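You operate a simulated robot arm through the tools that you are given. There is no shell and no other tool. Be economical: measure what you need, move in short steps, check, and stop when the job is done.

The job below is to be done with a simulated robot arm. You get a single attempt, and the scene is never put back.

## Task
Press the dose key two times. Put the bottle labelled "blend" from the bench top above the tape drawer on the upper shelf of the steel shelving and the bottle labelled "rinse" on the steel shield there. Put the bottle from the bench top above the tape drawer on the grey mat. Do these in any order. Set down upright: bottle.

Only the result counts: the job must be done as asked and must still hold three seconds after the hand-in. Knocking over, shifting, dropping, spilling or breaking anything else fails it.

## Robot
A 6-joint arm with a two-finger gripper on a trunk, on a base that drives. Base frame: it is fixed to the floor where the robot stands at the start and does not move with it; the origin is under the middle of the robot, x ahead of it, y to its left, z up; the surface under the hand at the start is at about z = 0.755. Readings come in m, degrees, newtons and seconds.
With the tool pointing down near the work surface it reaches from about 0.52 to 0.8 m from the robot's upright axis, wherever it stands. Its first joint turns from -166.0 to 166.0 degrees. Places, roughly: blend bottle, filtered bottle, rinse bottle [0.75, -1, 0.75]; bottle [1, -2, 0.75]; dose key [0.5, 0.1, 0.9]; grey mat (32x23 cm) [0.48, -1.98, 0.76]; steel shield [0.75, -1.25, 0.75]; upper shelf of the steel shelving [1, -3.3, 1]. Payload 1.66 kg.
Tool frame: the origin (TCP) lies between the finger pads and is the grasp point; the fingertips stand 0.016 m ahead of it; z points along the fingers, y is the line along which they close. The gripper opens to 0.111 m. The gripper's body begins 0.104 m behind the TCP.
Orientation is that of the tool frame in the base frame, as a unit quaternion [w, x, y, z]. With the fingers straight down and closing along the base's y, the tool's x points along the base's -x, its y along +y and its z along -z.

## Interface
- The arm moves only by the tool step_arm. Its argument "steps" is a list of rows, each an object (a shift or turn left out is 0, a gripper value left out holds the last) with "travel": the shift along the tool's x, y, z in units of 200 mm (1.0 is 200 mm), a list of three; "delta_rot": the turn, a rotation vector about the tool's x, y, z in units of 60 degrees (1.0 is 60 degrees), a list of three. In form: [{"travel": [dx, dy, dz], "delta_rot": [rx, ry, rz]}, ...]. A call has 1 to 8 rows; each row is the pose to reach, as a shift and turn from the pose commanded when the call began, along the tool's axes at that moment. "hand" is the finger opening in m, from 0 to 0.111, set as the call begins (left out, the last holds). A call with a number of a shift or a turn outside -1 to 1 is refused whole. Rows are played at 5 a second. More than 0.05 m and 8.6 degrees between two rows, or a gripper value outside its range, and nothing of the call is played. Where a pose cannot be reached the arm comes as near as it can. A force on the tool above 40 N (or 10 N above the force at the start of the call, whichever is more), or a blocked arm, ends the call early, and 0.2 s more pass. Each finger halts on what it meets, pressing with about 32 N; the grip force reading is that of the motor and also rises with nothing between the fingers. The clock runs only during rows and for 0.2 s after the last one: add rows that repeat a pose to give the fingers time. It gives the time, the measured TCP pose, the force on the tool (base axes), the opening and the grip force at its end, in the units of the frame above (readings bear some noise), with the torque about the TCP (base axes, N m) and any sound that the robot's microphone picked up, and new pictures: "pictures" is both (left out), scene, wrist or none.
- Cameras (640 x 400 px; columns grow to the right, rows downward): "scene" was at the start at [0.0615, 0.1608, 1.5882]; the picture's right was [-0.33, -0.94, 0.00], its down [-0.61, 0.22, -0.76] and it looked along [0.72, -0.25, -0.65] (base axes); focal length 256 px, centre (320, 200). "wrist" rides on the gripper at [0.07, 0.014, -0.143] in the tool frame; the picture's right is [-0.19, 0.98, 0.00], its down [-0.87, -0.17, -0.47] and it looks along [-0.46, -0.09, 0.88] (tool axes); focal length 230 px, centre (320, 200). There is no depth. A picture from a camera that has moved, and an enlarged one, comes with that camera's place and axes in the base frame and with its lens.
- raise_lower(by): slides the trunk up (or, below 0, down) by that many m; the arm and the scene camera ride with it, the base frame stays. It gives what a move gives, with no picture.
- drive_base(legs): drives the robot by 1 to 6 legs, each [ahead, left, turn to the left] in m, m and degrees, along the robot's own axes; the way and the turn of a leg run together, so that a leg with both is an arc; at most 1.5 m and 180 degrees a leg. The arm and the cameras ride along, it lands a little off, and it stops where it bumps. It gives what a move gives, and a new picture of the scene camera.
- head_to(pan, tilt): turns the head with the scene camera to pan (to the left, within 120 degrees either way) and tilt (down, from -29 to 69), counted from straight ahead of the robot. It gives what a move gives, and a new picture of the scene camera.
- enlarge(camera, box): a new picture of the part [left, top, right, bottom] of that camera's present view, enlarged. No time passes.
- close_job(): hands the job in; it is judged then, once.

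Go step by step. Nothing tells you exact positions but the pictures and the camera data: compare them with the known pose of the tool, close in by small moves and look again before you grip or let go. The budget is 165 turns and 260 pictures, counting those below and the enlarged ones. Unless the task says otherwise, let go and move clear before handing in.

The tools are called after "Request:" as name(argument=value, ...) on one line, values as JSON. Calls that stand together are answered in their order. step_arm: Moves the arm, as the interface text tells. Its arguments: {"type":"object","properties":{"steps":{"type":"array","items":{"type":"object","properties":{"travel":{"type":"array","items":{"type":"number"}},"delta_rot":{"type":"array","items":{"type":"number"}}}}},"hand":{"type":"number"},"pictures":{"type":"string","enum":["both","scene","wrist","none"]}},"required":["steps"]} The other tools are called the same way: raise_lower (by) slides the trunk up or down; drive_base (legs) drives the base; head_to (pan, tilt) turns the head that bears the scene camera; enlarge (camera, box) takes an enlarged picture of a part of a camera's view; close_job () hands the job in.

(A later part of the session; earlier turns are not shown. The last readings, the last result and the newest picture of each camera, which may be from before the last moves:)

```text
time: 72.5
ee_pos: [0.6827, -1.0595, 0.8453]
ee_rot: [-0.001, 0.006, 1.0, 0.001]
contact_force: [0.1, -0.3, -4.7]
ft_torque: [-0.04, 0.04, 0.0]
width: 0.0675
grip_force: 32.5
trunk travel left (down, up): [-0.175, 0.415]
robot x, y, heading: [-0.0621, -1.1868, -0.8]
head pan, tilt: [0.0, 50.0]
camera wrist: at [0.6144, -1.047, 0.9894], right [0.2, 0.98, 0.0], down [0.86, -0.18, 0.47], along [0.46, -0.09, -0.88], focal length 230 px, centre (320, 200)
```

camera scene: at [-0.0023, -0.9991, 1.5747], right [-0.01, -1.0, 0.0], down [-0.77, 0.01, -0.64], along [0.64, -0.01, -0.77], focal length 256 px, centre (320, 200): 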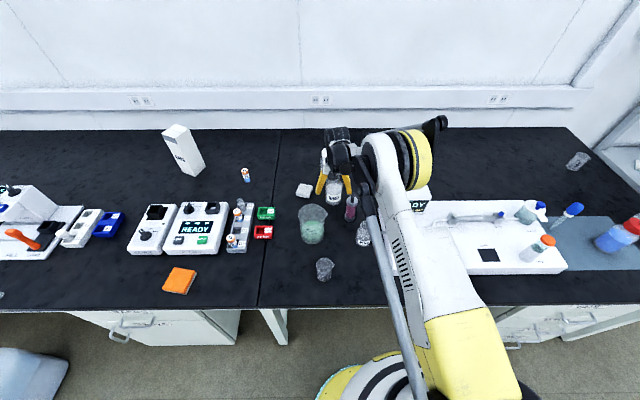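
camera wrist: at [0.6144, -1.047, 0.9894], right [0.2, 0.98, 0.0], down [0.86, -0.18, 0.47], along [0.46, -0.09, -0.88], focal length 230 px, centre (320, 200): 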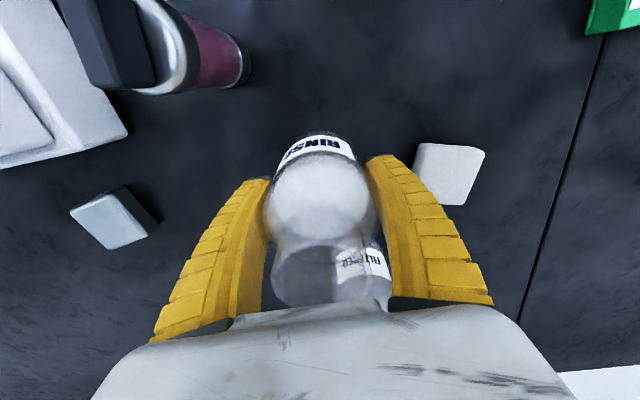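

Held (≈4.7 N). Lifting to z≈1.0 and moving over toward the shield.

Request:
step_arm(steps=[{"travel": [0, 0, -0.2]}, {"travel": [0, 0, -0.4]}, {"travel": [0, 0, -0.6]}, {"travel": [0, 0, -0.775]}, {"travel": [-0.03, -0.22, -0.775]}, {"travel": [-0.06, -0.44, -0.775]}, {"travel": [-0.09, -0.66, -0.775]}, {"travel": [-0.12, -0.88, -0.775]}], pictures="none")

Request:
step_arm(steps=[{"travel": [-0.007, -0.16, 0]}, {"travel": [-0.007, -0.317, 0]}, {"travel": [-0.007, -0.317, 0]}])

```text
time: 74.2
ee_pos: [0.7067, -1.2362, 0.999]
ee_rot: [-0.001, 0.005, 1.0, -0.001]
contact_force: [-0.1, -0.5, -5.1]
ft_torque: [0.01, 0.03, 0.01]
width: 0.0675
grip_force: 31.5
trunk travel left (down, up): [-0.175, 0.415]
robot x, y, heading: [-0.061, -1.1852, -0.6]
head pan, tilt: [0.0, 50.0]
```

```text
time: 75.0
ee_pos: [0.7062, -1.2995, 1.0001]
ee_rot: [-0.001, 0.004, 1.0, 0.0]
contact_force: [-0.2, 0.7, -3.8]
ft_torque: [-0.01, -0.02, 0.01]
width: 0.0675
grip_force: 32.1
trunk travel left (down, up): [-0.175, 0.415]
robot x, y, heading: [-0.0616, -1.1875, -0.8]
head pan, tilt: [0.0, 50.0]
camera scene: at [-0.0019, -0.9989, 1.5746], right [-0.01, -1.0, 0.0], down [-0.77, 0.01, -0.64], along [0.64, -0.01, -0.77], focal length 256 px, centre (320, 200)
camera wrist: at [0.6374, -1.2851, 1.1437], right [0.2, 0.98, 0.0], down [0.86, -0.18, 0.47], along [0.46, -0.09, -0.88], focal length 230 px, centre (320, 200)
```

scene: 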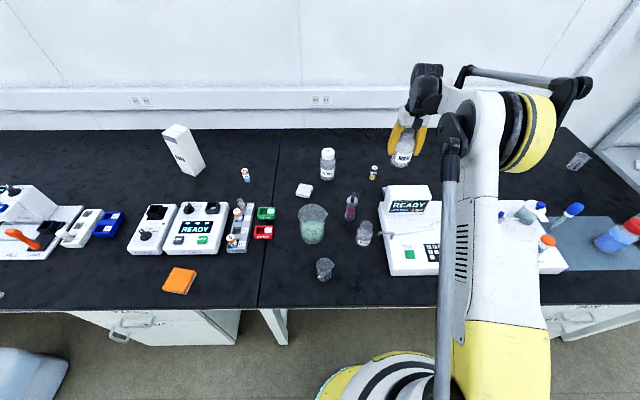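
wrist: 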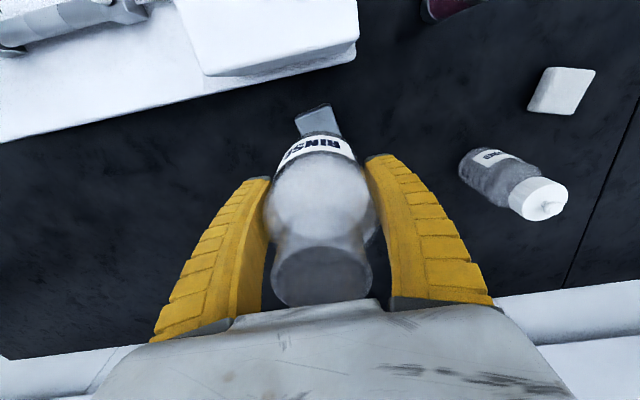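

Request:
enlarge(camera="wrist", box=[260, 80, 380, 180])

```text
4.00 times, centred on (320, 130) of wrist
camera zoom: at [0.6374, -1.2851, 1.1437], right [0.2, 0.98, 0.0], down [0.86, -0.18, 0.47], along [0.46, -0.09, -0.88], focal length 920 px, centre (320, 480)
```

zoom: 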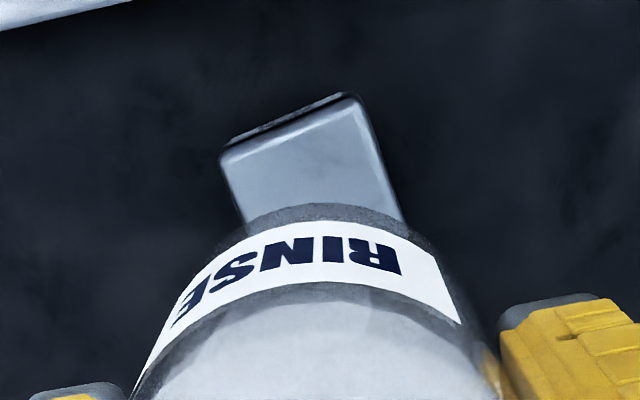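

Shield centre relative to the camera confirms [0.705, -1.301]. Lowering to just above the block.

Request:
step_arm(steps=[{"travel": [0.005, -0.0075, 0.2]}, {"travel": [0.005, -0.0075, 0.4]}, {"travel": [0.005, -0.0075, 0.6]}, {"travel": [0.005, -0.0075, 0.76]}, {"travel": [0.005, -0.0075, 0.76]}])

Request:
enlarge(camera="scene", box=[350, 100, 480, 230])

Request:
enlarge(camera="wrist", box=[240, 60, 400, 200])

```text
time: 76.2
ee_pos: [0.7059, -1.3009, 0.8477]
ee_rot: [-0.001, 0.006, 1.0, 0.0]
contact_force: [0.1, -0.1, -4.0]
ft_torque: [-0.02, 0.03, -0.04]
width: 0.0676
grip_force: 31.9
trunk travel left (down, up): [-0.175, 0.415]
robot x, y, heading: [-0.0668, -1.1897, -0.8]
head pan, tilt: [0.0, 50.0]
camera scene: at [-0.0019, -0.9992, 1.5746], right [-0.01, -1.0, 0.0], down [-0.77, 0.01, -0.64], along [0.64, -0.01, -0.77], focal length 256 px, centre (320, 200)
camera wrist: at [0.6374, -1.287, 0.9922], right [0.2, 0.98, 0.0], down [0.86, -0.18, 0.47], along [0.46, -0.09, -0.88], focal length 230 px, centre (320, 200)
```

scene: 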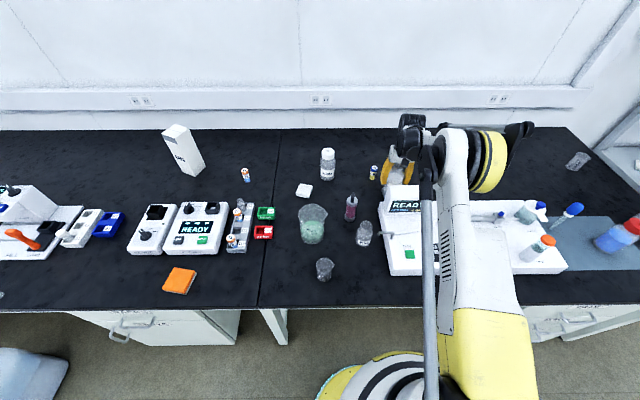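
wrist: 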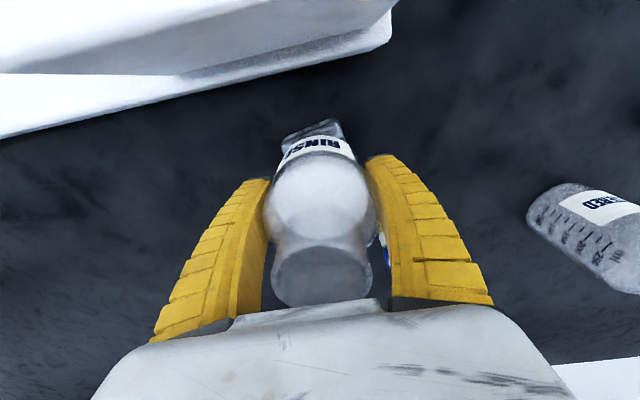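

```text
3.08 times, centred on (415, 165) of scene
camera zoom: at [-0.0019, -0.9992, 1.5746], right [-0.01, -1.0, 0.0], down [-0.77, 0.01, -0.64], along [0.64, -0.01, -0.77], focal length 789 px, centre (28, 308)
```

zoom: 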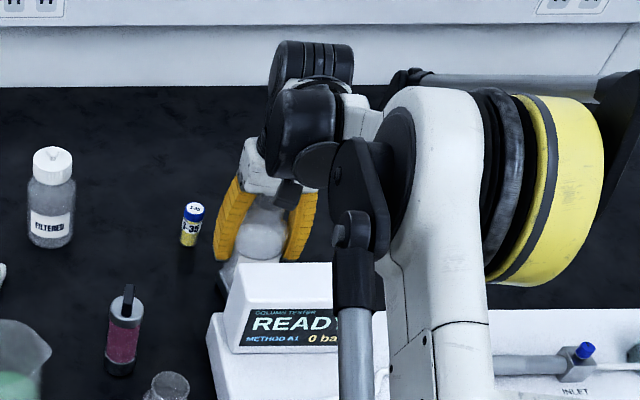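

```text
2.86 times, centred on (320, 130) of wrist
camera zoom: at [0.6374, -1.287, 0.9922], right [0.2, 0.98, 0.0], down [0.86, -0.18, 0.47], along [0.46, -0.09, -0.88], focal length 657 px, centre (320, 400)
```

zoom: 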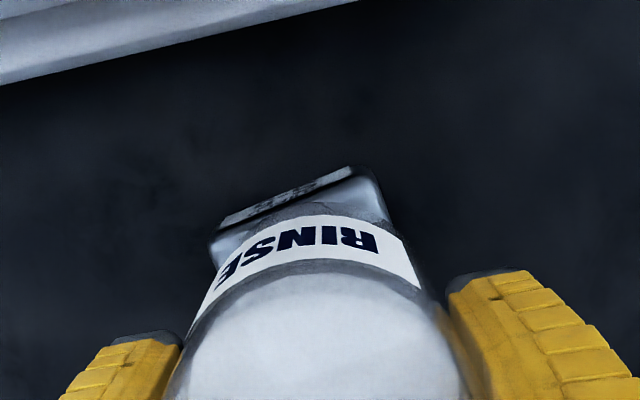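

Aligned. Fine lowering to contact.

Request:
step_arm(steps=[{"travel": [0, 0, 0.02]}, {"travel": [0, 0, 0.04]}, {"travel": [0, 0, 0.045]}, {"travel": [0, 0, 0.05]}, {"travel": [0, 0, 0.05]}], pictures="none")

```text
time: 77.5
ee_pos: [0.7049, -1.3017, 0.8402]
ee_rot: [0.001, 0.005, 1.0, 0.0]
contact_force: [8.3, 2.4, 19.4]
ft_torque: [0.09, -0.2, 0.05]
width: 0.0677
grip_force: 32.2
trunk travel left (down, up): [-0.175, 0.415]
robot x, y, heading: [-0.06, -1.1872, -0.5]
head pan, tilt: [0.0, 50.0]
```

Contact at about 0.841. Ease up and release gently.

Request:
step_arm(steps=[{"travel": [0, 0, -0.007]}, {"travel": [0, 0, -0.01]}, {"travel": [0, 0, -0.01]}], pictures="none")

Request:
step_arm(hand=0.095, steps=[{"travel": [0, 0, 0]}, {"travel": [0, 0, 0]}, {"travel": [0, 0, 0]}], pictures="wrist")

```text
time: 78.2
ee_pos: [0.7051, -1.3021, 0.84]
ee_rot: [-0.001, 0.006, 1.0, 0.0]
contact_force: [-0.4, -0.1, -4.7]
ft_torque: [-0.02, 0.03, 0.0]
width: 0.0674
grip_force: 32.3
trunk travel left (down, up): [-0.175, 0.415]
robot x, y, heading: [-0.062, -1.1873, -0.9]
head pan, tilt: [0.0, 50.0]
```

```text
time: 79.0
ee_pos: [0.7039, -1.3033, 0.8411]
ee_rot: [-0.001, 0.006, 1.0, 0.001]
contact_force: [-0.7, 0.0, -0.2]
ft_torque: [0.02, 0.0, -0.04]
width: 0.0957
grip_force: 0.0
trunk travel left (down, up): [-0.175, 0.415]
robot x, y, heading: [-0.0682, -1.1869, -0.4]
head pan, tilt: [0.0, 50.0]
camera wrist: at [0.6366, -1.2888, 0.9853], right [0.2, 0.98, 0.0], down [0.86, -0.18, 0.47], along [0.46, -0.09, -0.88], focal length 230 px, centre (320, 200)
```

wrist: 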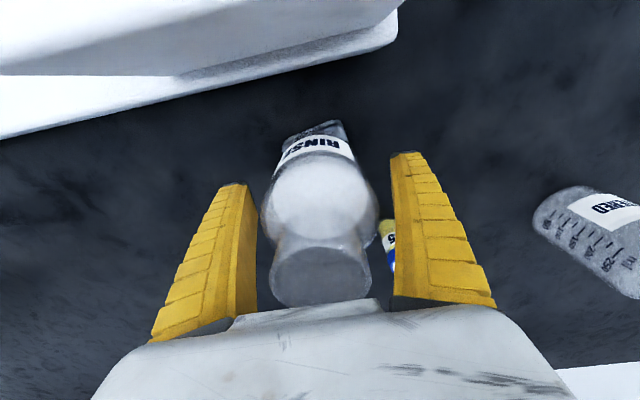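

Released; bottle stands upright on the shield. Rising straight up.

Request:
step_arm(steps=[{"travel": [0, 0, -0.15]}, {"travel": [0, 0, -0.35]}, {"travel": [0, 0, -0.55]}, {"travel": [0, 0, -0.75]}, {"travel": [0, 0, -1.0]}, {"travel": [0, 0, -1.0]}])

Request:
enlarge(camera="wrist", box=[240, 60, 400, 220])

Request:
enlarge(camera="scene", box=[320, 140, 480, 280])

```text
time: 80.5
ee_pos: [0.7051, -1.3025, 1.0415]
ee_rot: [-0.001, 0.005, 1.0, 0.0]
contact_force: [-1.1, 0.4, -0.4]
ft_torque: [0.02, -0.04, -0.04]
width: 0.0954
grip_force: 0.2
trunk travel left (down, up): [-0.175, 0.415]
robot x, y, heading: [-0.0611, -1.1847, -0.5]
head pan, tilt: [0.0, 50.0]
camera scene: at [-0.0022, -0.9991, 1.5746], right [-0.01, -1.0, 0.0], down [-0.77, 0.01, -0.64], along [0.64, -0.01, -0.77], focal length 256 px, centre (320, 200)
camera wrist: at [0.6368, -1.2893, 1.1864], right [0.2, 0.98, 0.0], down [0.86, -0.18, 0.47], along [0.46, -0.09, -0.88], focal length 230 px, centre (320, 200)
```

scene: 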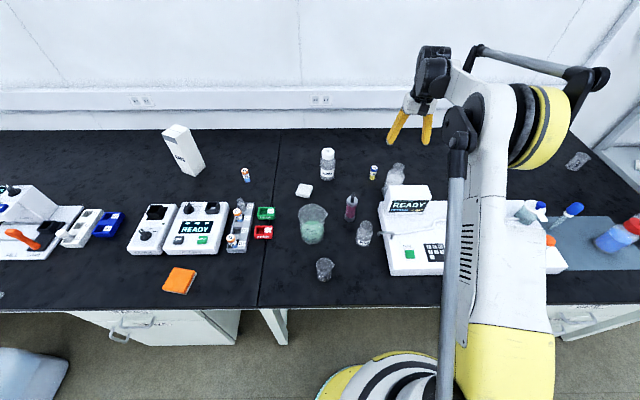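
wrist: 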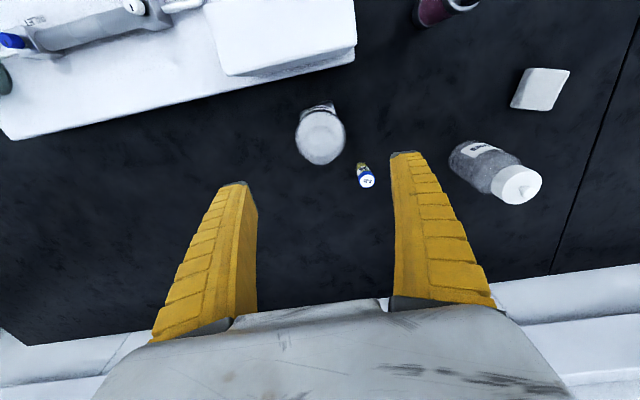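

```text
2.50 times, centred on (320, 140) of wrist
camera zoom: at [0.6368, -1.2893, 1.1864], right [0.2, 0.98, 0.0], down [0.86, -0.18, 0.47], along [0.46, -0.09, -0.88], focal length 575 px, centre (320, 350)
```

zoom: 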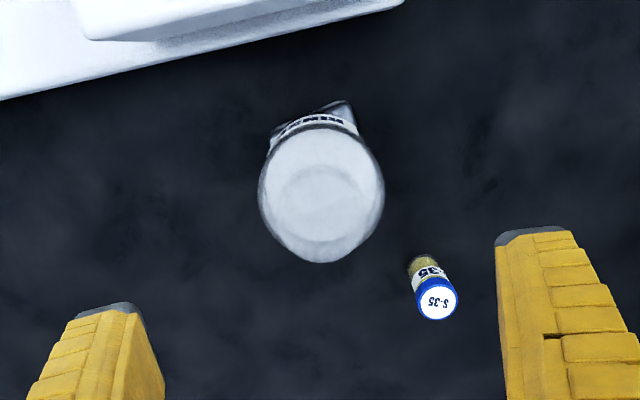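

```text
2.86 times, centred on (400, 210) of scene
camera zoom: at [-0.0022, -0.9991, 1.5746], right [-0.01, -1.0, 0.0], down [-0.77, 0.01, -0.64], along [0.64, -0.01, -0.77], focal length 732 px, centre (91, 171)
```

zoom: 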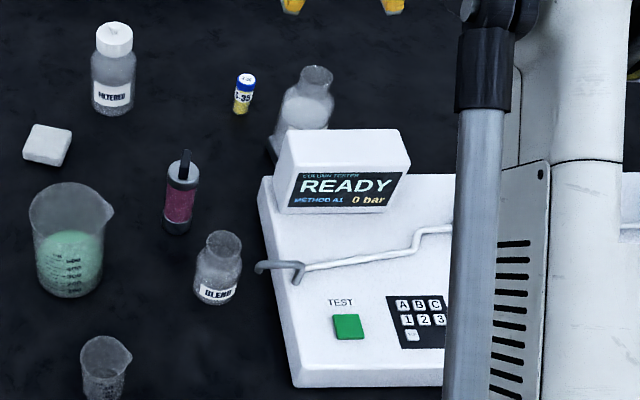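

Rinse stands on the shield. Next, blend at about [0.48, -1.16]: the outlet tube ends close to its right side, so I'll pick it with fingers closing along x. Backing the base 10 cm, moving over and turning the tool 90°.

Request:
drive_base(legs=[[-0.1, 0, 0]])

Request:
step_arm(steps=[{"travel": [0.1, 0.12, 0], "delta_rot": [0, 0, 0.125]}, {"travel": [0.2, 0.24, 0], "delta_rot": [0, 0, 0.25]}, {"travel": [0.3, 0.36, 0], "delta_rot": [0, 0, 0.375]}, {"travel": [0.4, 0.48, 0], "delta_rot": [0, 0, 0.5]}, {"travel": [0.52, 0.6, 0], "delta_rot": [0, 0, 0.625]}, {"travel": [0.625, 0.71, 0], "delta_rot": [0, 0, 0.75]}], pictures="none")

Request:
step_arm(steps=[{"travel": [0, 0, 0], "delta_rot": [0, 0, 0.125]}, {"travel": [0, 0, 0], "delta_rot": [0, 0, 0.25]}, {"travel": [0, 0, 0], "delta_rot": [0, 0, 0.375]}, {"travel": [0, 0, 0], "delta_rot": [0, 0, 0.5]}, {"travel": [0, 0, 0], "delta_rot": [0, 0, 0.625]}, {"travel": [0, 0, 0], "delta_rot": [0, 0, 0.75]}, {"travel": [0, 0, 0], "delta_rot": [0, 0, 0.75]}])

```text
time: 81.6
ee_pos: [0.6064, -1.3014, 1.0418]
ee_rot: [0.0, 0.005, 1.0, 0.0]
contact_force: [0.3, -0.4, -0.2]
ft_torque: [-0.04, -0.02, -0.01]
width: 0.0957
grip_force: 0.1
trunk travel left (down, up): [-0.175, 0.415]
robot x, y, heading: [-0.1602, -1.1862, -0.6]
head pan, tilt: [0.0, 50.0]
camera scene: at [-0.102, -0.9979, 1.5747], right [-0.01, -1.0, 0.0], down [-0.77, 0.01, -0.64], along [0.64, -0.01, -0.77], focal length 256 px, centre (320, 200)
```

scene: 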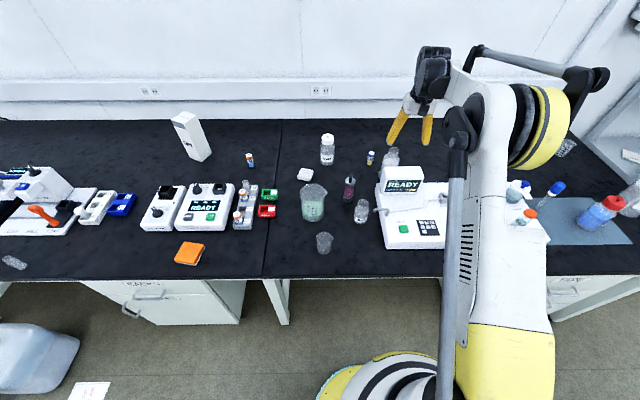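

```text
time: 83.0
ee_pos: [0.485, -1.1573, 1.0427]
ee_rot: [-0.001, 0.388, 0.922, -0.001]
contact_force: [0.0, -0.4, 0.2]
ft_torque: [-0.01, 0.02, 0.0]
width: 0.096
grip_force: 0.3
trunk travel left (down, up): [-0.175, 0.415]
robot x, y, heading: [-0.1636, -1.1857, -0.6]
head pan, tilt: [0.0, 50.0]
```

```text
time: 84.6
ee_pos: [0.4841, -1.1572, 1.0415]
ee_rot: [-0.001, 0.711, 0.703, 0.0]
contact_force: [-0.9, 0.6, -0.6]
ft_torque: [-0.01, -0.02, -0.01]
width: 0.0957
grip_force: 0.5
trunk travel left (down, up): [-0.175, 0.415]
robot x, y, heading: [-0.1597, -1.1838, -0.6]
head pan, tilt: [0.0, 50.0]
camera scene: at [-0.1006, -0.998, 1.5746], right [-0.01, -1.0, 0.0], down [-0.77, 0.01, -0.64], along [0.64, -0.01, -0.77], focal length 256 px, centre (320, 200)
camera wrist: at [0.4991, -1.0891, 1.1857], right [0.98, -0.2, 0.0], down [-0.18, -0.86, 0.47], along [-0.1, -0.46, -0.88], focal length 230 px, centre (320, 200)
```

scene: 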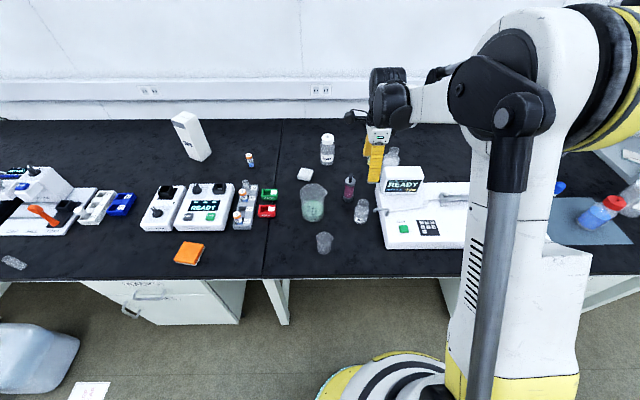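
wrist: 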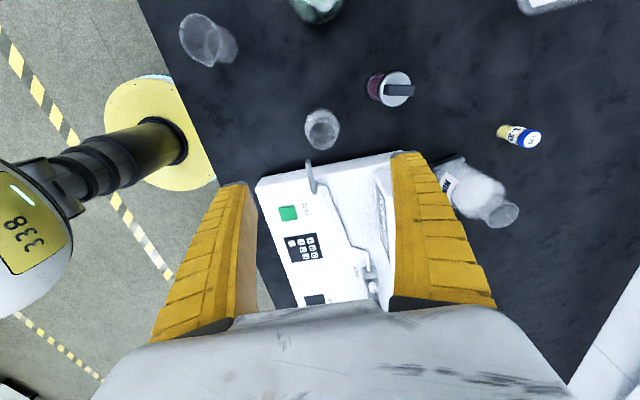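

Request:
enlarge(camera="wrist", box=[240, 60, 440, 210])

Request:
enlarge(camera="scene", box=[320, 150, 430, 260])

```text
2.67 times, centred on (340, 135) of wrist
camera zoom: at [0.4991, -1.0891, 1.1857], right [0.98, -0.2, 0.0], down [-0.18, -0.86, 0.47], along [-0.1, -0.46, -0.88], focal length 614 px, centre (267, 373)
```

zoom: 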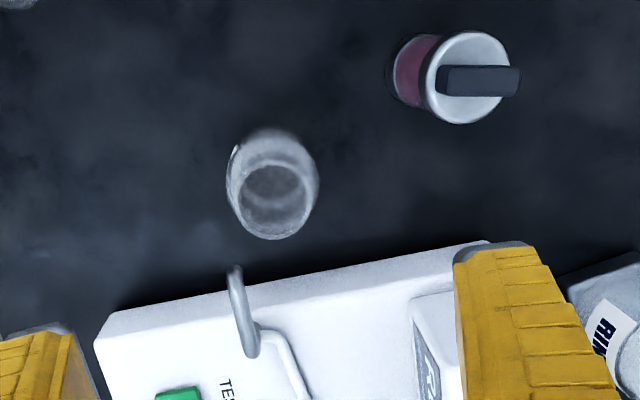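

```text
3.64 times, centred on (375, 205) of scene
camera zoom: at [-0.1006, -0.998, 1.5746], right [-0.01, -1.0, 0.0], down [-0.77, 0.01, -0.64], along [0.64, -0.01, -0.77], focal length 932 px, centre (120, 182)
```

zoom: 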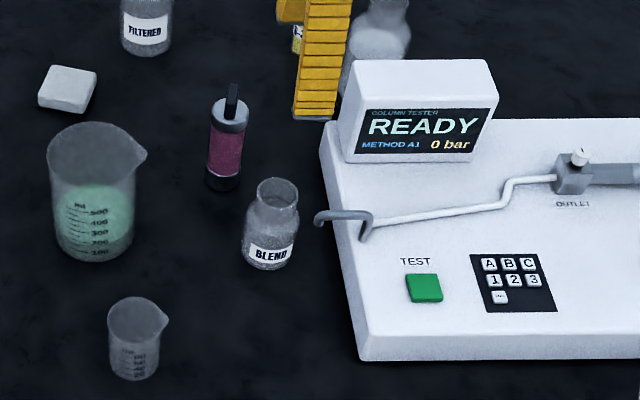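

Clear geometry: blend at [0.489, -1.161], rim z≈0.853; the tube tip is ~3 cm to its right. Descending with fingers along x.

Request:
step_arm(hand=0.085, steps=[{"travel": [-0.02, 0.025, 0.15]}, {"travel": [-0.02, 0.025, 0.35]}, {"travel": [-0.02, 0.025, 0.55]}, {"travel": [-0.02, 0.025, 0.75]}, {"travel": [-0.02, 0.025, 0.75]}])

Request:
enlarge(camera="scene", box=[320, 150, 430, 260])

```text
time: 85.8
ee_pos: [0.4872, -1.1603, 0.8911]
ee_rot: [-0.001, 0.711, 0.703, 0.0]
contact_force: [-0.8, 0.4, -0.7]
ft_torque: [0.02, -0.01, -0.01]
width: 0.0865
grip_force: 0.8
trunk travel left (down, up): [-0.175, 0.415]
robot x, y, heading: [-0.1626, -1.1859, -0.6]
head pan, tilt: [0.0, 50.0]
camera scene: at [-0.1007, -0.998, 1.5747], right [-0.01, -1.0, 0.0], down [-0.77, 0.01, -0.64], along [0.64, -0.01, -0.77], focal length 256 px, centre (320, 200)
camera wrist: at [0.5021, -1.0911, 1.0349], right [0.98, -0.2, 0.0], down [-0.18, -0.86, 0.47], along [-0.1, -0.46, -0.88], focal length 230 px, centre (320, 200)
```

scene: 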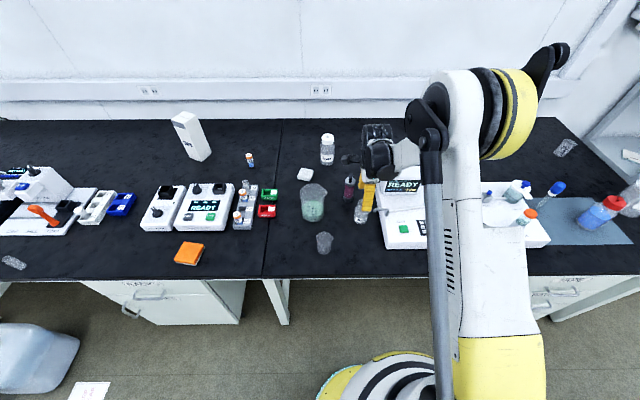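
wrist: 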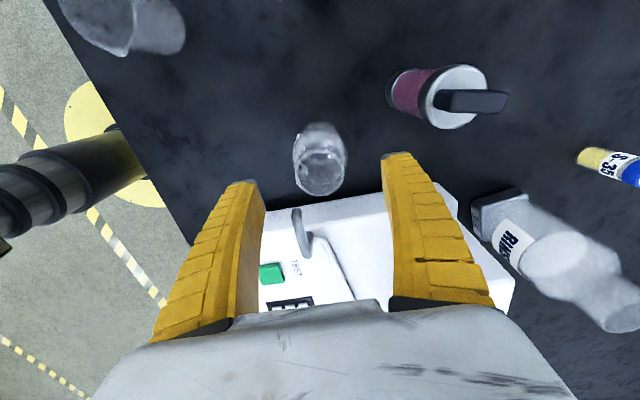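

```text
3.64 times, centred on (375, 205) of scene
camera zoom: at [-0.1007, -0.998, 1.5747], right [-0.01, -1.0, 0.0], down [-0.77, 0.01, -0.64], along [0.64, -0.01, -0.77], focal length 932 px, centre (120, 182)
```

zoom: 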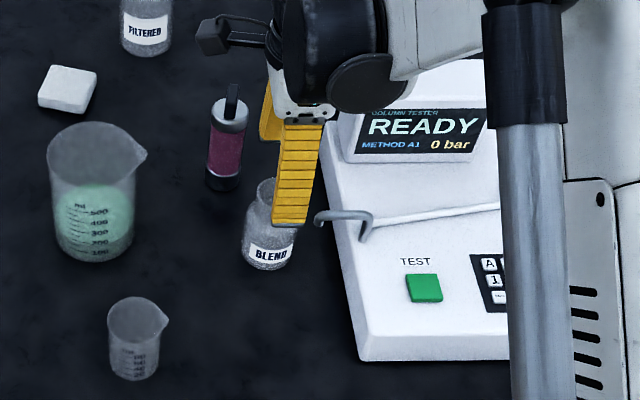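

Centred. Tube tip is at about [0.46, -1.195, 0.85], clear of the fingers. Descending to z≈0.797.

Request:
step_arm(steps=[{"travel": [0, 0.005, 0.15]}, {"travel": [0, 0.005, 0.3]}, {"travel": [0, 0.005, 0.4]}, {"travel": [0, 0.005, 0.47]}, {"travel": [0, 0.005, 0.47]}])

Request:
enlarge(camera="scene", box=[320, 150, 430, 260])

```text
time: 87.0
ee_pos: [0.4902, -1.1614, 0.7991]
ee_rot: [0.0, 0.711, 0.703, -0.001]
contact_force: [-0.5, -0.2, -0.3]
ft_torque: [0.0, 0.01, 0.01]
width: 0.0859
grip_force: 0.6
trunk travel left (down, up): [-0.175, 0.415]
robot x, y, heading: [-0.1599, -1.1859, -0.5]
head pan, tilt: [0.0, 50.0]
camera scene: at [-0.1007, -0.998, 1.5746], right [-0.01, -1.0, 0.0], down [-0.77, 0.01, -0.64], along [0.64, -0.01, -0.77], focal length 256 px, centre (320, 200)
camera wrist: at [0.5038, -1.0931, 0.9422], right [0.98, -0.2, 0.0], down [-0.18, -0.86, 0.47], along [-0.1, -0.46, -0.88], focal length 230 px, centre (320, 200)
```

scene: 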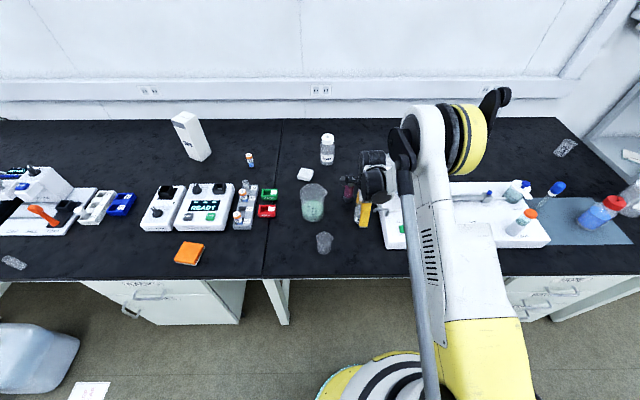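
wrist: 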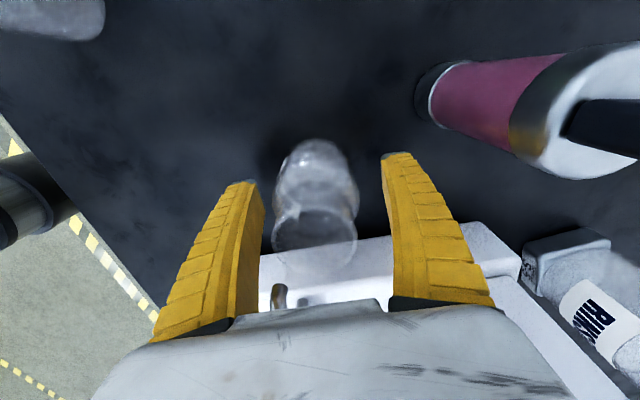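

```text
3.64 times, centred on (375, 205) of scene
camera zoom: at [-0.1007, -0.998, 1.5746], right [-0.01, -1.0, 0.0], down [-0.77, 0.01, -0.64], along [0.64, -0.01, -0.77], focal length 932 px, centre (120, 182)
```

zoom: 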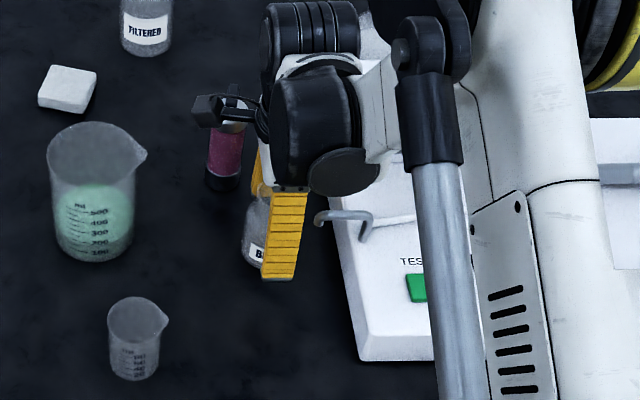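

Request:
step_arm(hand=0.01, steps=[{"travel": [0, 0, 0]}, {"travel": [0, 0, 0]}, {"travel": [0, 0, 0]}, {"travel": [0, 0, 0]}], pictures="none")

Request:
step_arm(steps=[{"travel": [0, 0, -0.05]}, {"travel": [0, 0, -0.1]}, {"travel": [0, 0, -0.2]}, {"travel": [0, 0, -0.35]}], pictures="wrist")

```text
time: 88.0
ee_pos: [0.4891, -1.1617, 0.7984]
ee_rot: [0.0, 0.711, 0.704, -0.001]
contact_force: [1.5, 1.1, 6.0]
ft_torque: [0.13, 0.02, -0.03]
width: 0.0512
grip_force: 31.6
trunk travel left (down, up): [-0.175, 0.415]
robot x, y, heading: [-0.1609, -1.1885, -0.5]
head pan, tilt: [0.0, 50.0]
```

```text
time: 89.0
ee_pos: [0.4899, -1.1625, 0.8702]
ee_rot: [-0.001, 0.711, 0.703, -0.001]
contact_force: [0.0, 0.0, -1.1]
ft_torque: [0.0, -0.02, -0.03]
width: 0.0508
grip_force: 31.8
trunk travel left (down, up): [-0.175, 0.415]
robot x, y, heading: [-0.1561, -1.1878, -0.7]
head pan, tilt: [0.0, 50.0]
camera wrist: at [0.5048, -1.0933, 1.0131], right [0.98, -0.2, 0.0], down [-0.18, -0.86, 0.47], along [-0.1, -0.46, -0.88], focal length 230 px, centre (320, 200)
```

wrist: 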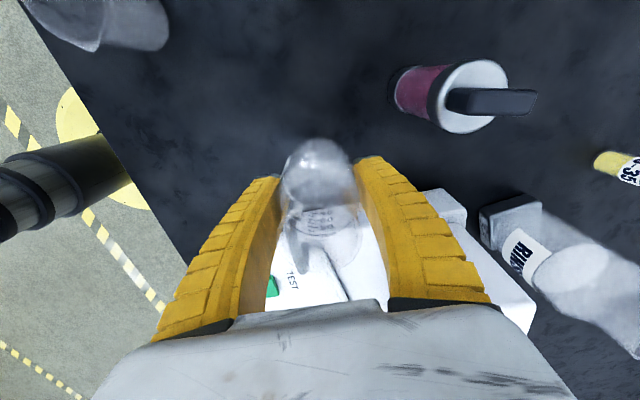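

Blend is held. Because the shelf needs a tilted grip, I'll set it down at a free spot near [0.43, -0.875] and regrip there.

Request:
step_arm(steps=[{"travel": [0, 0, -0.22]}, {"travel": [0, 0, -0.44]}, {"travel": [0, 0, -0.65]}, {"travel": [0.22, -0.06, -0.65]}, {"travel": [0.44, -0.12, -0.65]}, {"travel": [0.66, -0.18, -0.65]}, {"travel": [0.88, -0.24, -0.65]}], pictures="none")

Request:
step_arm(steps=[{"travel": [0.2, -0.03, 0]}, {"travel": [0.4, -0.06, 0]}, {"travel": [0.56, -0.06, 0]}, {"travel": [0.56, -0.06, 0]}])

```text
time: 90.6
ee_pos: [0.4419, -0.986, 0.999]
ee_rot: [-0.001, 0.711, 0.703, -0.001]
contact_force: [0.7, 0.3, -0.4]
ft_torque: [-0.02, 0.04, -0.01]
width: 0.0508
grip_force: 32.4
trunk travel left (down, up): [-0.175, 0.415]
robot x, y, heading: [-0.1656, -1.1892, -0.6]
head pan, tilt: [0.0, 50.0]
```

```text
time: 91.6
ee_pos: [0.4329, -0.8742, 0.999]
ee_rot: [0.0, 0.711, 0.703, -0.001]
contact_force: [-0.4, -0.6, -1.4]
ft_torque: [0.05, -0.04, 0.02]
width: 0.0506
grip_force: 32.3
trunk travel left (down, up): [-0.175, 0.415]
robot x, y, heading: [-0.1614, -1.1856, -0.6]
head pan, tilt: [0.0, 50.0]
camera scene: at [-0.1006, -0.998, 1.5746], right [-0.01, -1.0, 0.0], down [-0.77, 0.01, -0.64], along [0.64, -0.01, -0.77], focal length 256 px, centre (320, 200)
camera wrist: at [0.4484, -0.8057, 1.1432], right [0.98, -0.2, 0.0], down [-0.18, -0.86, 0.47], along [-0.1, -0.46, -0.88], focal length 230 px, centre (320, 200)
```

scene: 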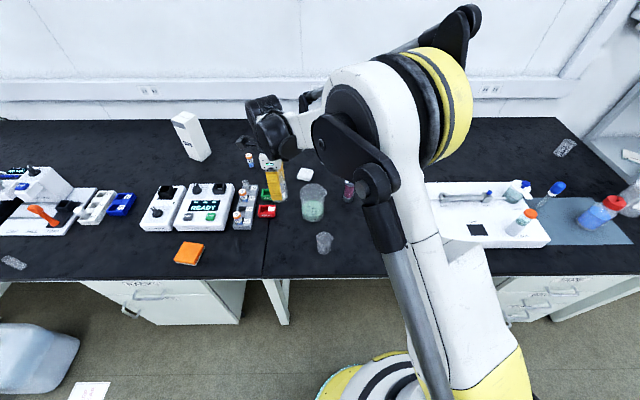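
wrist: 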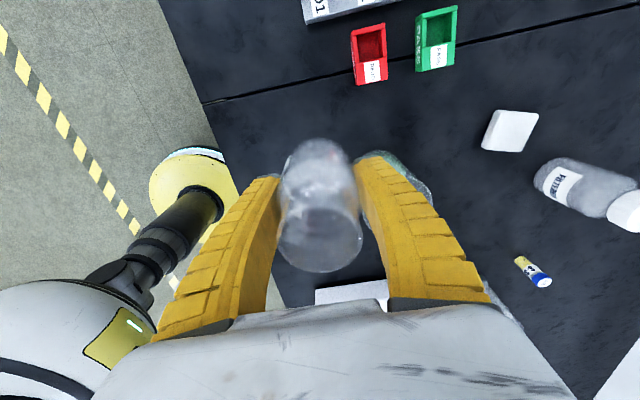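

The spot is free. Lowering.

Request:
step_arm(steps=[{"travel": [0, 0, 0.22]}, {"travel": [0, 0, 0.44]}, {"travel": [0, 0, 0.66]}, {"travel": [0, 0, 0.88]}, {"travel": [0, 0, 0.97]}, {"travel": [0, 0, 0.97]}])

Request:
step_arm(steps=[{"travel": [0, 0, 0.01]}, {"travel": [0, 0, 0.02]}, {"travel": [0, 0, 0.025]}, {"travel": [0, 0, 0.025]}], pictures="none")

```text
time: 93.0
ee_pos: [0.4313, -0.8753, 0.8022]
ee_rot: [-0.001, 0.71, 0.704, -0.001]
contact_force: [-0.2, -0.4, -0.2]
ft_torque: [0.02, 0.02, -0.02]
width: 0.0504
grip_force: 31.8
trunk travel left (down, up): [-0.175, 0.415]
robot x, y, heading: [-0.1626, -1.1865, -0.7]
head pan, tilt: [0.0, 50.0]
camera scene: at [-0.1006, -0.998, 1.5746], right [-0.01, -1.0, 0.0], down [-0.77, 0.01, -0.64], along [0.64, -0.01, -0.77], focal length 256 px, centre (320, 200)
camera wrist: at [0.4459, -0.8058, 0.9465], right [0.98, -0.2, 0.0], down [-0.18, -0.86, 0.47], along [-0.1, -0.46, -0.88], focal length 230 px, centre (320, 200)
```

scene: 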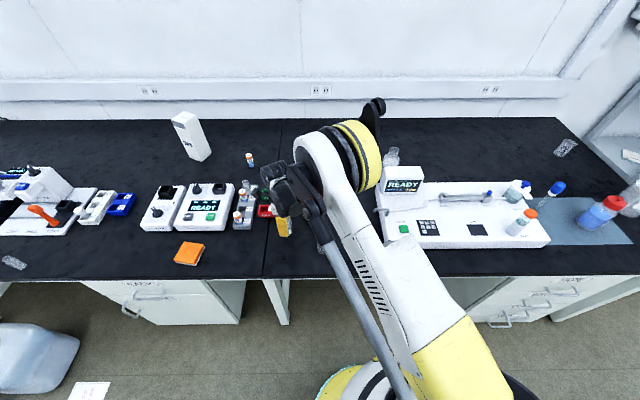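
wrist: 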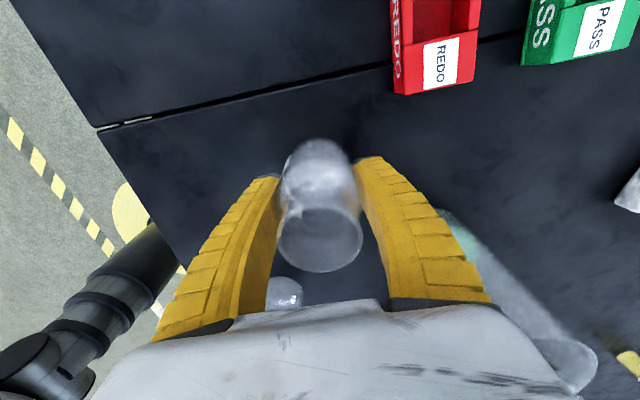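

```text
time: 94.0
ee_pos: [0.4312, -0.8738, 0.799]
ee_rot: [0.0, 0.711, 0.704, -0.001]
contact_force: [-0.4, 0.7, -0.8]
ft_torque: [0.0, 0.02, 0.02]
width: 0.0504
grip_force: 32.2
trunk travel left (down, up): [-0.175, 0.415]
robot x, y, heading: [-0.1625, -1.1845, -0.2]
head pan, tilt: [0.0, 50.0]
```

Request:
step_arm(steps=[{"travel": [0, 0, 0.005]}, {"travel": [0, 0, 0.01]}, {"travel": [0, 0, 0.015]}, {"travel": [0, 0, 0.015]}], pictures="none")

```text
time: 95.0
ee_pos: [0.4319, -0.8743, 0.7969]
ee_rot: [0.0, 0.711, 0.703, 0.0]
contact_force: [4.2, 3.9, 21.3]
ft_torque: [0.08, -0.1, -0.02]
width: 0.0514
grip_force: 32.3
trunk travel left (down, up): [-0.175, 0.415]
robot x, y, heading: [-0.1636, -1.1853, -0.9]
head pan, tilt: [0.0, 50.0]
```

Contact. Ease up 2 mm, release, and rise.

Request:
step_arm(steps=[{"travel": [0, 0, -0.01]}, {"travel": [0, 0, -0.01]}], pictures="none")

Request:
step_arm(hand=0.085, steps=[{"travel": [0, 0, 0]}, {"travel": [0, 0, 0]}, {"travel": [0, 0, 0]}], pictures="wrist")

Request:
step_arm(steps=[{"travel": [0, 0, -0.15]}, {"travel": [0, 0, -0.35]}, {"travel": [0, 0, -0.6]}, {"travel": [0, 0, -0.8]}, {"travel": [0, 0, -1.0]}, {"travel": [0, 0, -1.0]}])

```text
time: 95.6
ee_pos: [0.4312, -0.8735, 0.7973]
ee_rot: [-0.001, 0.711, 0.703, 0.0]
contact_force: [-0.7, -1.2, -1.3]
ft_torque: [0.02, -0.01, 0.0]
width: 0.0504
grip_force: 32.0
trunk travel left (down, up): [-0.175, 0.415]
robot x, y, heading: [-0.1608, -1.1836, -0.5]
head pan, tilt: [0.0, 50.0]
```

```text
time: 96.4
ee_pos: [0.4315, -0.8736, 0.7981]
ee_rot: [0.0, 0.711, 0.704, 0.0]
contact_force: [0.2, 0.4, 0.0]
ft_torque: [-0.01, 0.04, -0.04]
width: 0.0861
grip_force: 1.0
trunk travel left (down, up): [-0.175, 0.415]
robot x, y, heading: [-0.1609, -1.1855, -0.7]
head pan, tilt: [0.0, 50.0]
camera wrist: at [0.447, -0.8046, 0.9423], right [0.98, -0.2, 0.0], down [-0.18, -0.86, 0.47], along [-0.1, -0.46, -0.88], focal length 230 px, centre (320, 200)
```

wrist: 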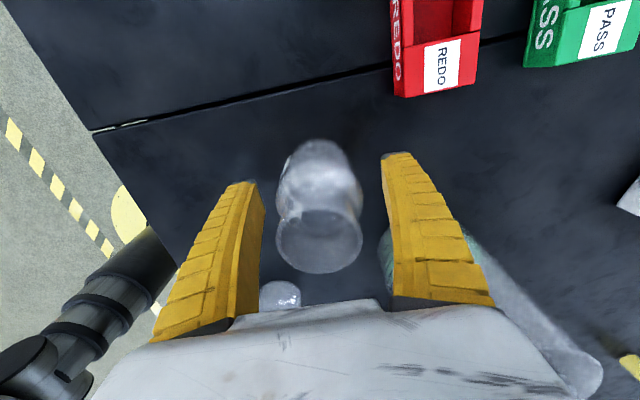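

```text
time: 97.8
ee_pos: [0.4327, -0.8739, 0.9989]
ee_rot: [-0.001, 0.711, 0.703, -0.001]
contact_force: [0.1, -0.7, 0.2]
ft_torque: [0.0, -0.01, -0.01]
width: 0.0863
grip_force: 1.1
trunk travel left (down, up): [-0.175, 0.415]
robot x, y, heading: [-0.1588, -1.1884, -0.7]
head pan, tilt: [0.0, 50.0]
camera scene: at [-0.1006, -0.998, 1.5746], right [-0.01, -1.0, 0.0], down [-0.77, 0.01, -0.64], along [0.64, -0.01, -0.77], focal length 256 px, centre (320, 200)
camera wrist: at [0.4476, -0.8059, 1.1429], right [0.98, -0.2, 0.0], down [-0.18, -0.86, 0.47], along [-0.1, -0.46, -0.88], focal length 230 px, centre (320, 200)
```

scene: 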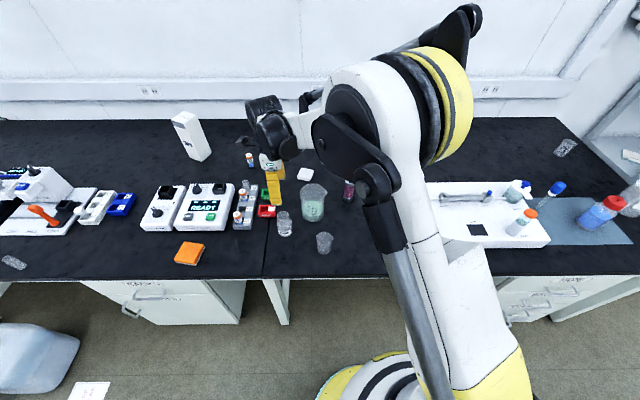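
wrist: 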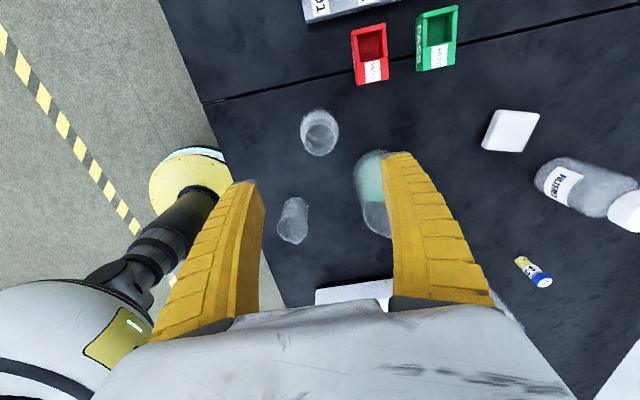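

Blend stands at [0.432, -0.874] in open space. I'll bring the arm back to straight ahead, raised and un-rotated, then reposition the base.

Request:
step_arm(steps=[{"travel": [0, 0, -0.2], "delta_rot": [0, 0, -0.125]}, {"travel": [-0.2, 0.05, -0.3], "delta_rot": [0, 0, -0.25]}, {"travel": [-0.4, 0.1, -0.4], "delta_rot": [0, 0, -0.375]}, {"travel": [-0.6, 0.15, -0.5], "delta_rot": [0, 0, -0.5]}, {"travel": [-0.8, 0.2, -0.6], "delta_rot": [0, 0, -0.625]}, {"travel": [-1.0, 0.25, -0.65], "delta_rot": [0, 0, -0.75]}, {"travel": [-1.0, 0.25, -0.65], "delta_rot": [0, 0, -0.75]}], pictures="none")

Request:
step_arm(steps=[{"travel": [0, 0, 0], "delta_rot": [0, 0, -0.125]}, {"travel": [0, 0, 0], "delta_rot": [0, 0, -0.25]}, {"travel": [0, 0, 0], "delta_rot": [0, 0, -0.375]}, {"travel": [0, 0, 0], "delta_rot": [0, 0, -0.5]}, {"travel": [0, 0, 0], "delta_rot": [0, 0, -0.625]}, {"travel": [0, 0, 0], "delta_rot": [0, 0, -0.74]}, {"travel": [0, 0, 0], "delta_rot": [0, 0, -0.74]}], pictures="none")

Request:
step_arm(steps=[{"travel": [-0.1, -0.2, 0], "delta_rot": [0, -0.13, 0]}, {"travel": [-0.2, -0.4, 0], "delta_rot": [0, -0.26, 0]}, {"travel": [-0.3, -0.5, 0], "delta_rot": [0, -0.39, 0]}, {"travel": [-0.4, -0.5, 0], "delta_rot": [0, -0.52, 0]}, {"travel": [-0.5, -0.5, 0], "delta_rot": [0, -0.65, 0]}, {"travel": [-0.6, -0.5, 0], "delta_rot": [0, -0.78, 0]}, {"travel": [-0.6, -0.5, 0], "delta_rot": [0, -0.85, 0]}, {"travel": [-0.6, -0.5, 0], "delta_rot": [0, -0.85, 0]}], pictures="wrist")

```text
time: 99.4
ee_pos: [0.4805, -1.0737, 1.1297]
ee_rot: [-0.001, 0.387, 0.922, 0.0]
contact_force: [-0.3, 0.5, 0.1]
ft_torque: [0.0, 0.02, -0.02]
width: 0.086
grip_force: 0.4
trunk travel left (down, up): [-0.175, 0.415]
robot x, y, heading: [-0.1621, -1.1879, -0.6]
head pan, tilt: [0.0, 50.0]
```

```text
time: 101.0
ee_pos: [0.4806, -1.0735, 1.1284]
ee_rot: [-0.002, 0.009, 1.0, 0.0]
contact_force: [0.1, -0.1, 0.8]
ft_torque: [0.0, 0.01, 0.01]
width: 0.0861
grip_force: 1.1
trunk travel left (down, up): [-0.175, 0.415]
robot x, y, heading: [-0.1607, -1.1892, -0.5]
head pan, tilt: [0.0, 50.0]
```

```text
time: 102.8
ee_pos: [0.5981, -1.1772, 1.1274]
ee_rot: [0.431, 0.009, 0.902, -0.004]
contact_force: [0.5, -0.9, 0.4]
ft_torque: [0.0, 0.01, 0.03]
width: 0.0862
grip_force: 1.1
trunk travel left (down, up): [-0.175, 0.415]
robot x, y, heading: [-0.1618, -1.1852, -0.6]
head pan, tilt: [0.0, 50.0]
camera wrist: at [0.4444, -1.1617, 1.1647], right [0.14, 0.98, 0.15], down [0.17, -0.17, 0.97], along [0.97, -0.11, -0.2], focal length 230 px, centre (320, 200)
```

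wrist: 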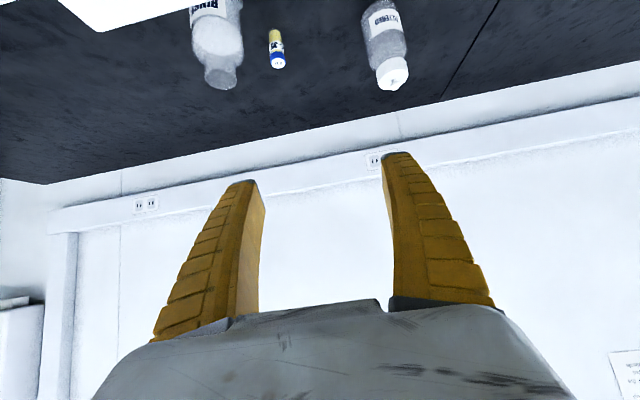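

Tool tilted. Driving left 0.303 and back 0.24 so the blend bottle is straight ahead.

Request:
drive_base(legs=[[-0.24, 0.303, 0.6]])

Request:
step_arm(steps=[{"travel": [0, 0, 0]}], pictures="wrist")

```text
time: 105.2
ee_pos: [0.3591, -0.8662, 1.1283]
ee_rot: [0.43, 0.005, 0.903, -0.002]
contact_force: [0.0, -0.3, -0.2]
ft_torque: [0.02, -0.01, -0.01]
width: 0.0861
grip_force: 0.9
trunk travel left (down, up): [-0.175, 0.415]
robot x, y, heading: [-0.4043, -0.8832, -0.1]
head pan, tilt: [0.0, 50.0]
camera scene: at [-0.3418, -0.693, 1.5746], right [0.0, -1.0, 0.0], down [-0.77, 0.0, -0.64], along [0.64, 0.0, -0.77], focal length 256 px, centre (320, 200)
```

scene: 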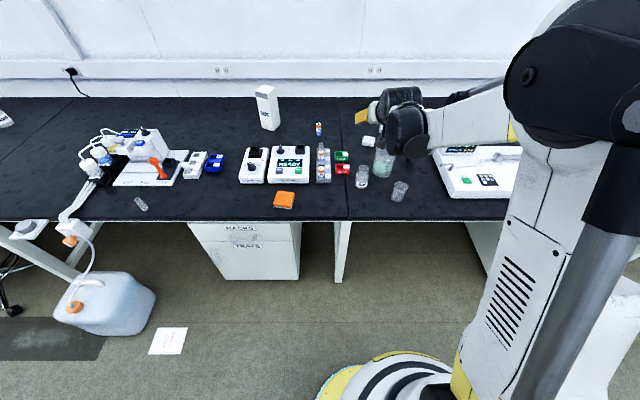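

```text
time: 105.6
ee_pos: [0.3599, -0.8659, 1.128]
ee_rot: [0.429, 0.004, 0.903, -0.002]
contact_force: [0.3, 0.1, 0.1]
ft_torque: [0.03, -0.04, 0.02]
width: 0.0863
grip_force: 0.8
trunk travel left (down, up): [-0.175, 0.415]
robot x, y, heading: [-0.4015, -0.8807, 0.2]
head pan, tilt: [0.0, 50.0]
camera wrist: at [0.2052, -0.8516, 1.1648], right [0.13, 0.98, 0.15], down [0.18, -0.17, 0.97], along [0.98, -0.1, -0.2], focal length 230 px, centre (320, 200)
```

wrist: 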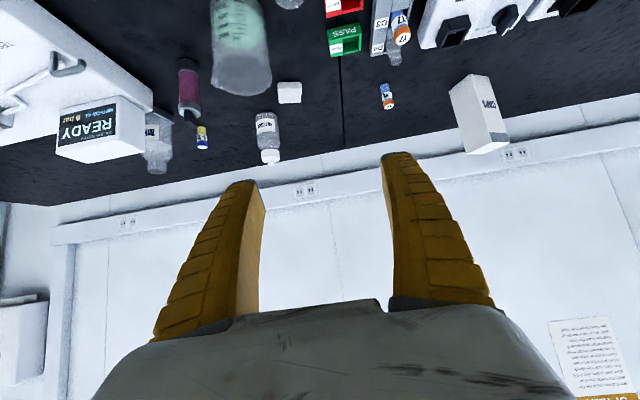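

Lowering the tilted gripper in front of blend.

Request:
step_arm(steps=[{"travel": [0.15, -0.04, 0.115]}, {"travel": [0.3, -0.04, 0.23]}, {"travel": [0.45, -0.04, 0.345]}, {"travel": [0.6, -0.04, 0.46]}, {"travel": [0.765, -0.04, 0.575]}, {"travel": [0.765, -0.04, 0.575]}])

Request:
enlarge(camera="scene", box=[310, 90, 430, 210])

```text
time: 107.0
ee_pos: [0.3524, -0.8741, 0.9359]
ee_rot: [0.429, 0.005, 0.903, -0.002]
contact_force: [-0.1, -0.5, -0.5]
ft_torque: [0.01, 0.01, -0.03]
width: 0.0861
grip_force: 0.6
trunk travel left (down, up): [-0.175, 0.415]
robot x, y, heading: [-0.4005, -0.8838, -0.1]
head pan, tilt: [0.0, 50.0]
camera scene: at [-0.3414, -0.6934, 1.5747], right [0.0, -1.0, 0.0], down [-0.77, 0.0, -0.64], along [0.64, 0.0, -0.77], focal length 256 px, centre (320, 200)
camera wrist: at [0.199, -0.859, 0.9727], right [0.13, 0.98, 0.15], down [0.18, -0.17, 0.97], along [0.98, -0.1, -0.2], focal length 230 px, centre (320, 200)
```

scene: 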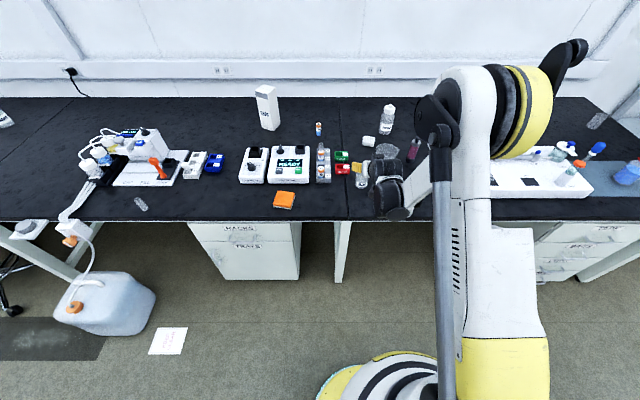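
wrist: 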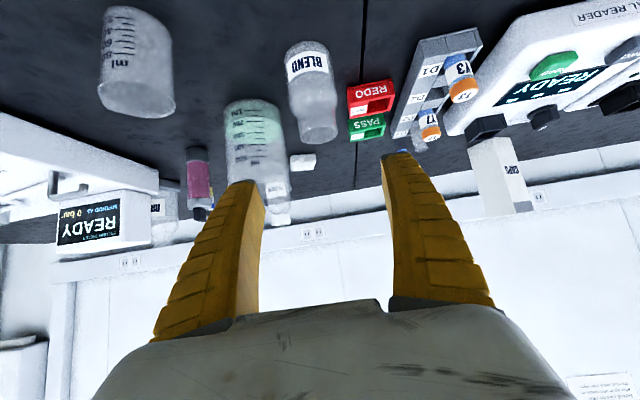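

```text
3.33 times, centred on (370, 150) of scene
camera zoom: at [-0.3414, -0.6934, 1.5747], right [0.0, -1.0, 0.0], down [-0.77, 0.0, -0.64], along [0.64, 0.0, -0.77], focal length 854 px, centre (153, 367)
```

zoom: 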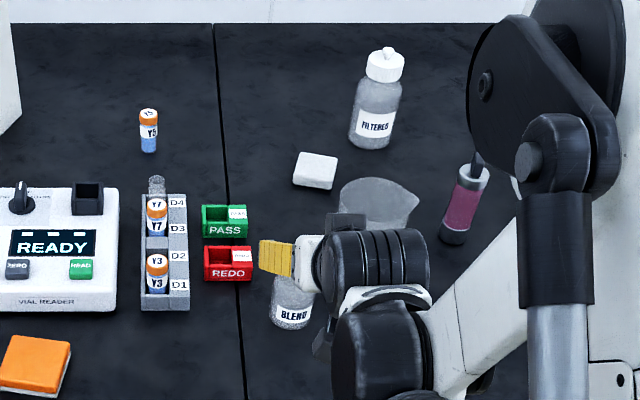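

Request:
step_arm(steps=[{"travel": [0.17, 0, 0.135]}, {"travel": [0.334, 0, 0.27]}, {"travel": [0.334, 0, 0.27]}], pictures="wrist")

```text
time: 107.8
ee_pos: [0.3533, -0.8743, 0.8488]
ee_rot: [0.429, 0.005, 0.903, -0.003]
contact_force: [-0.3, 0.2, -0.7]
ft_torque: [-0.01, 0.01, -0.02]
width: 0.0862
grip_force: 0.2
trunk travel left (down, up): [-0.175, 0.415]
robot x, y, heading: [-0.3985, -0.8845, 0.0]
head pan, tilt: [0.0, 50.0]
camera wrist: at [0.1993, -0.8591, 0.8865], right [0.13, 0.98, 0.15], down [0.18, -0.17, 0.97], along [0.98, -0.1, -0.2], focal length 230 px, centre (320, 200)
```

wrist: 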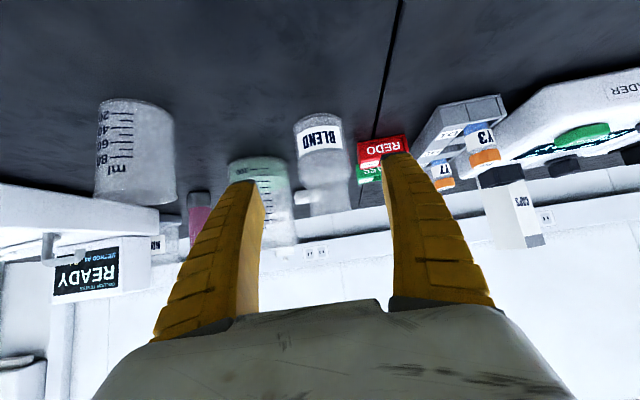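

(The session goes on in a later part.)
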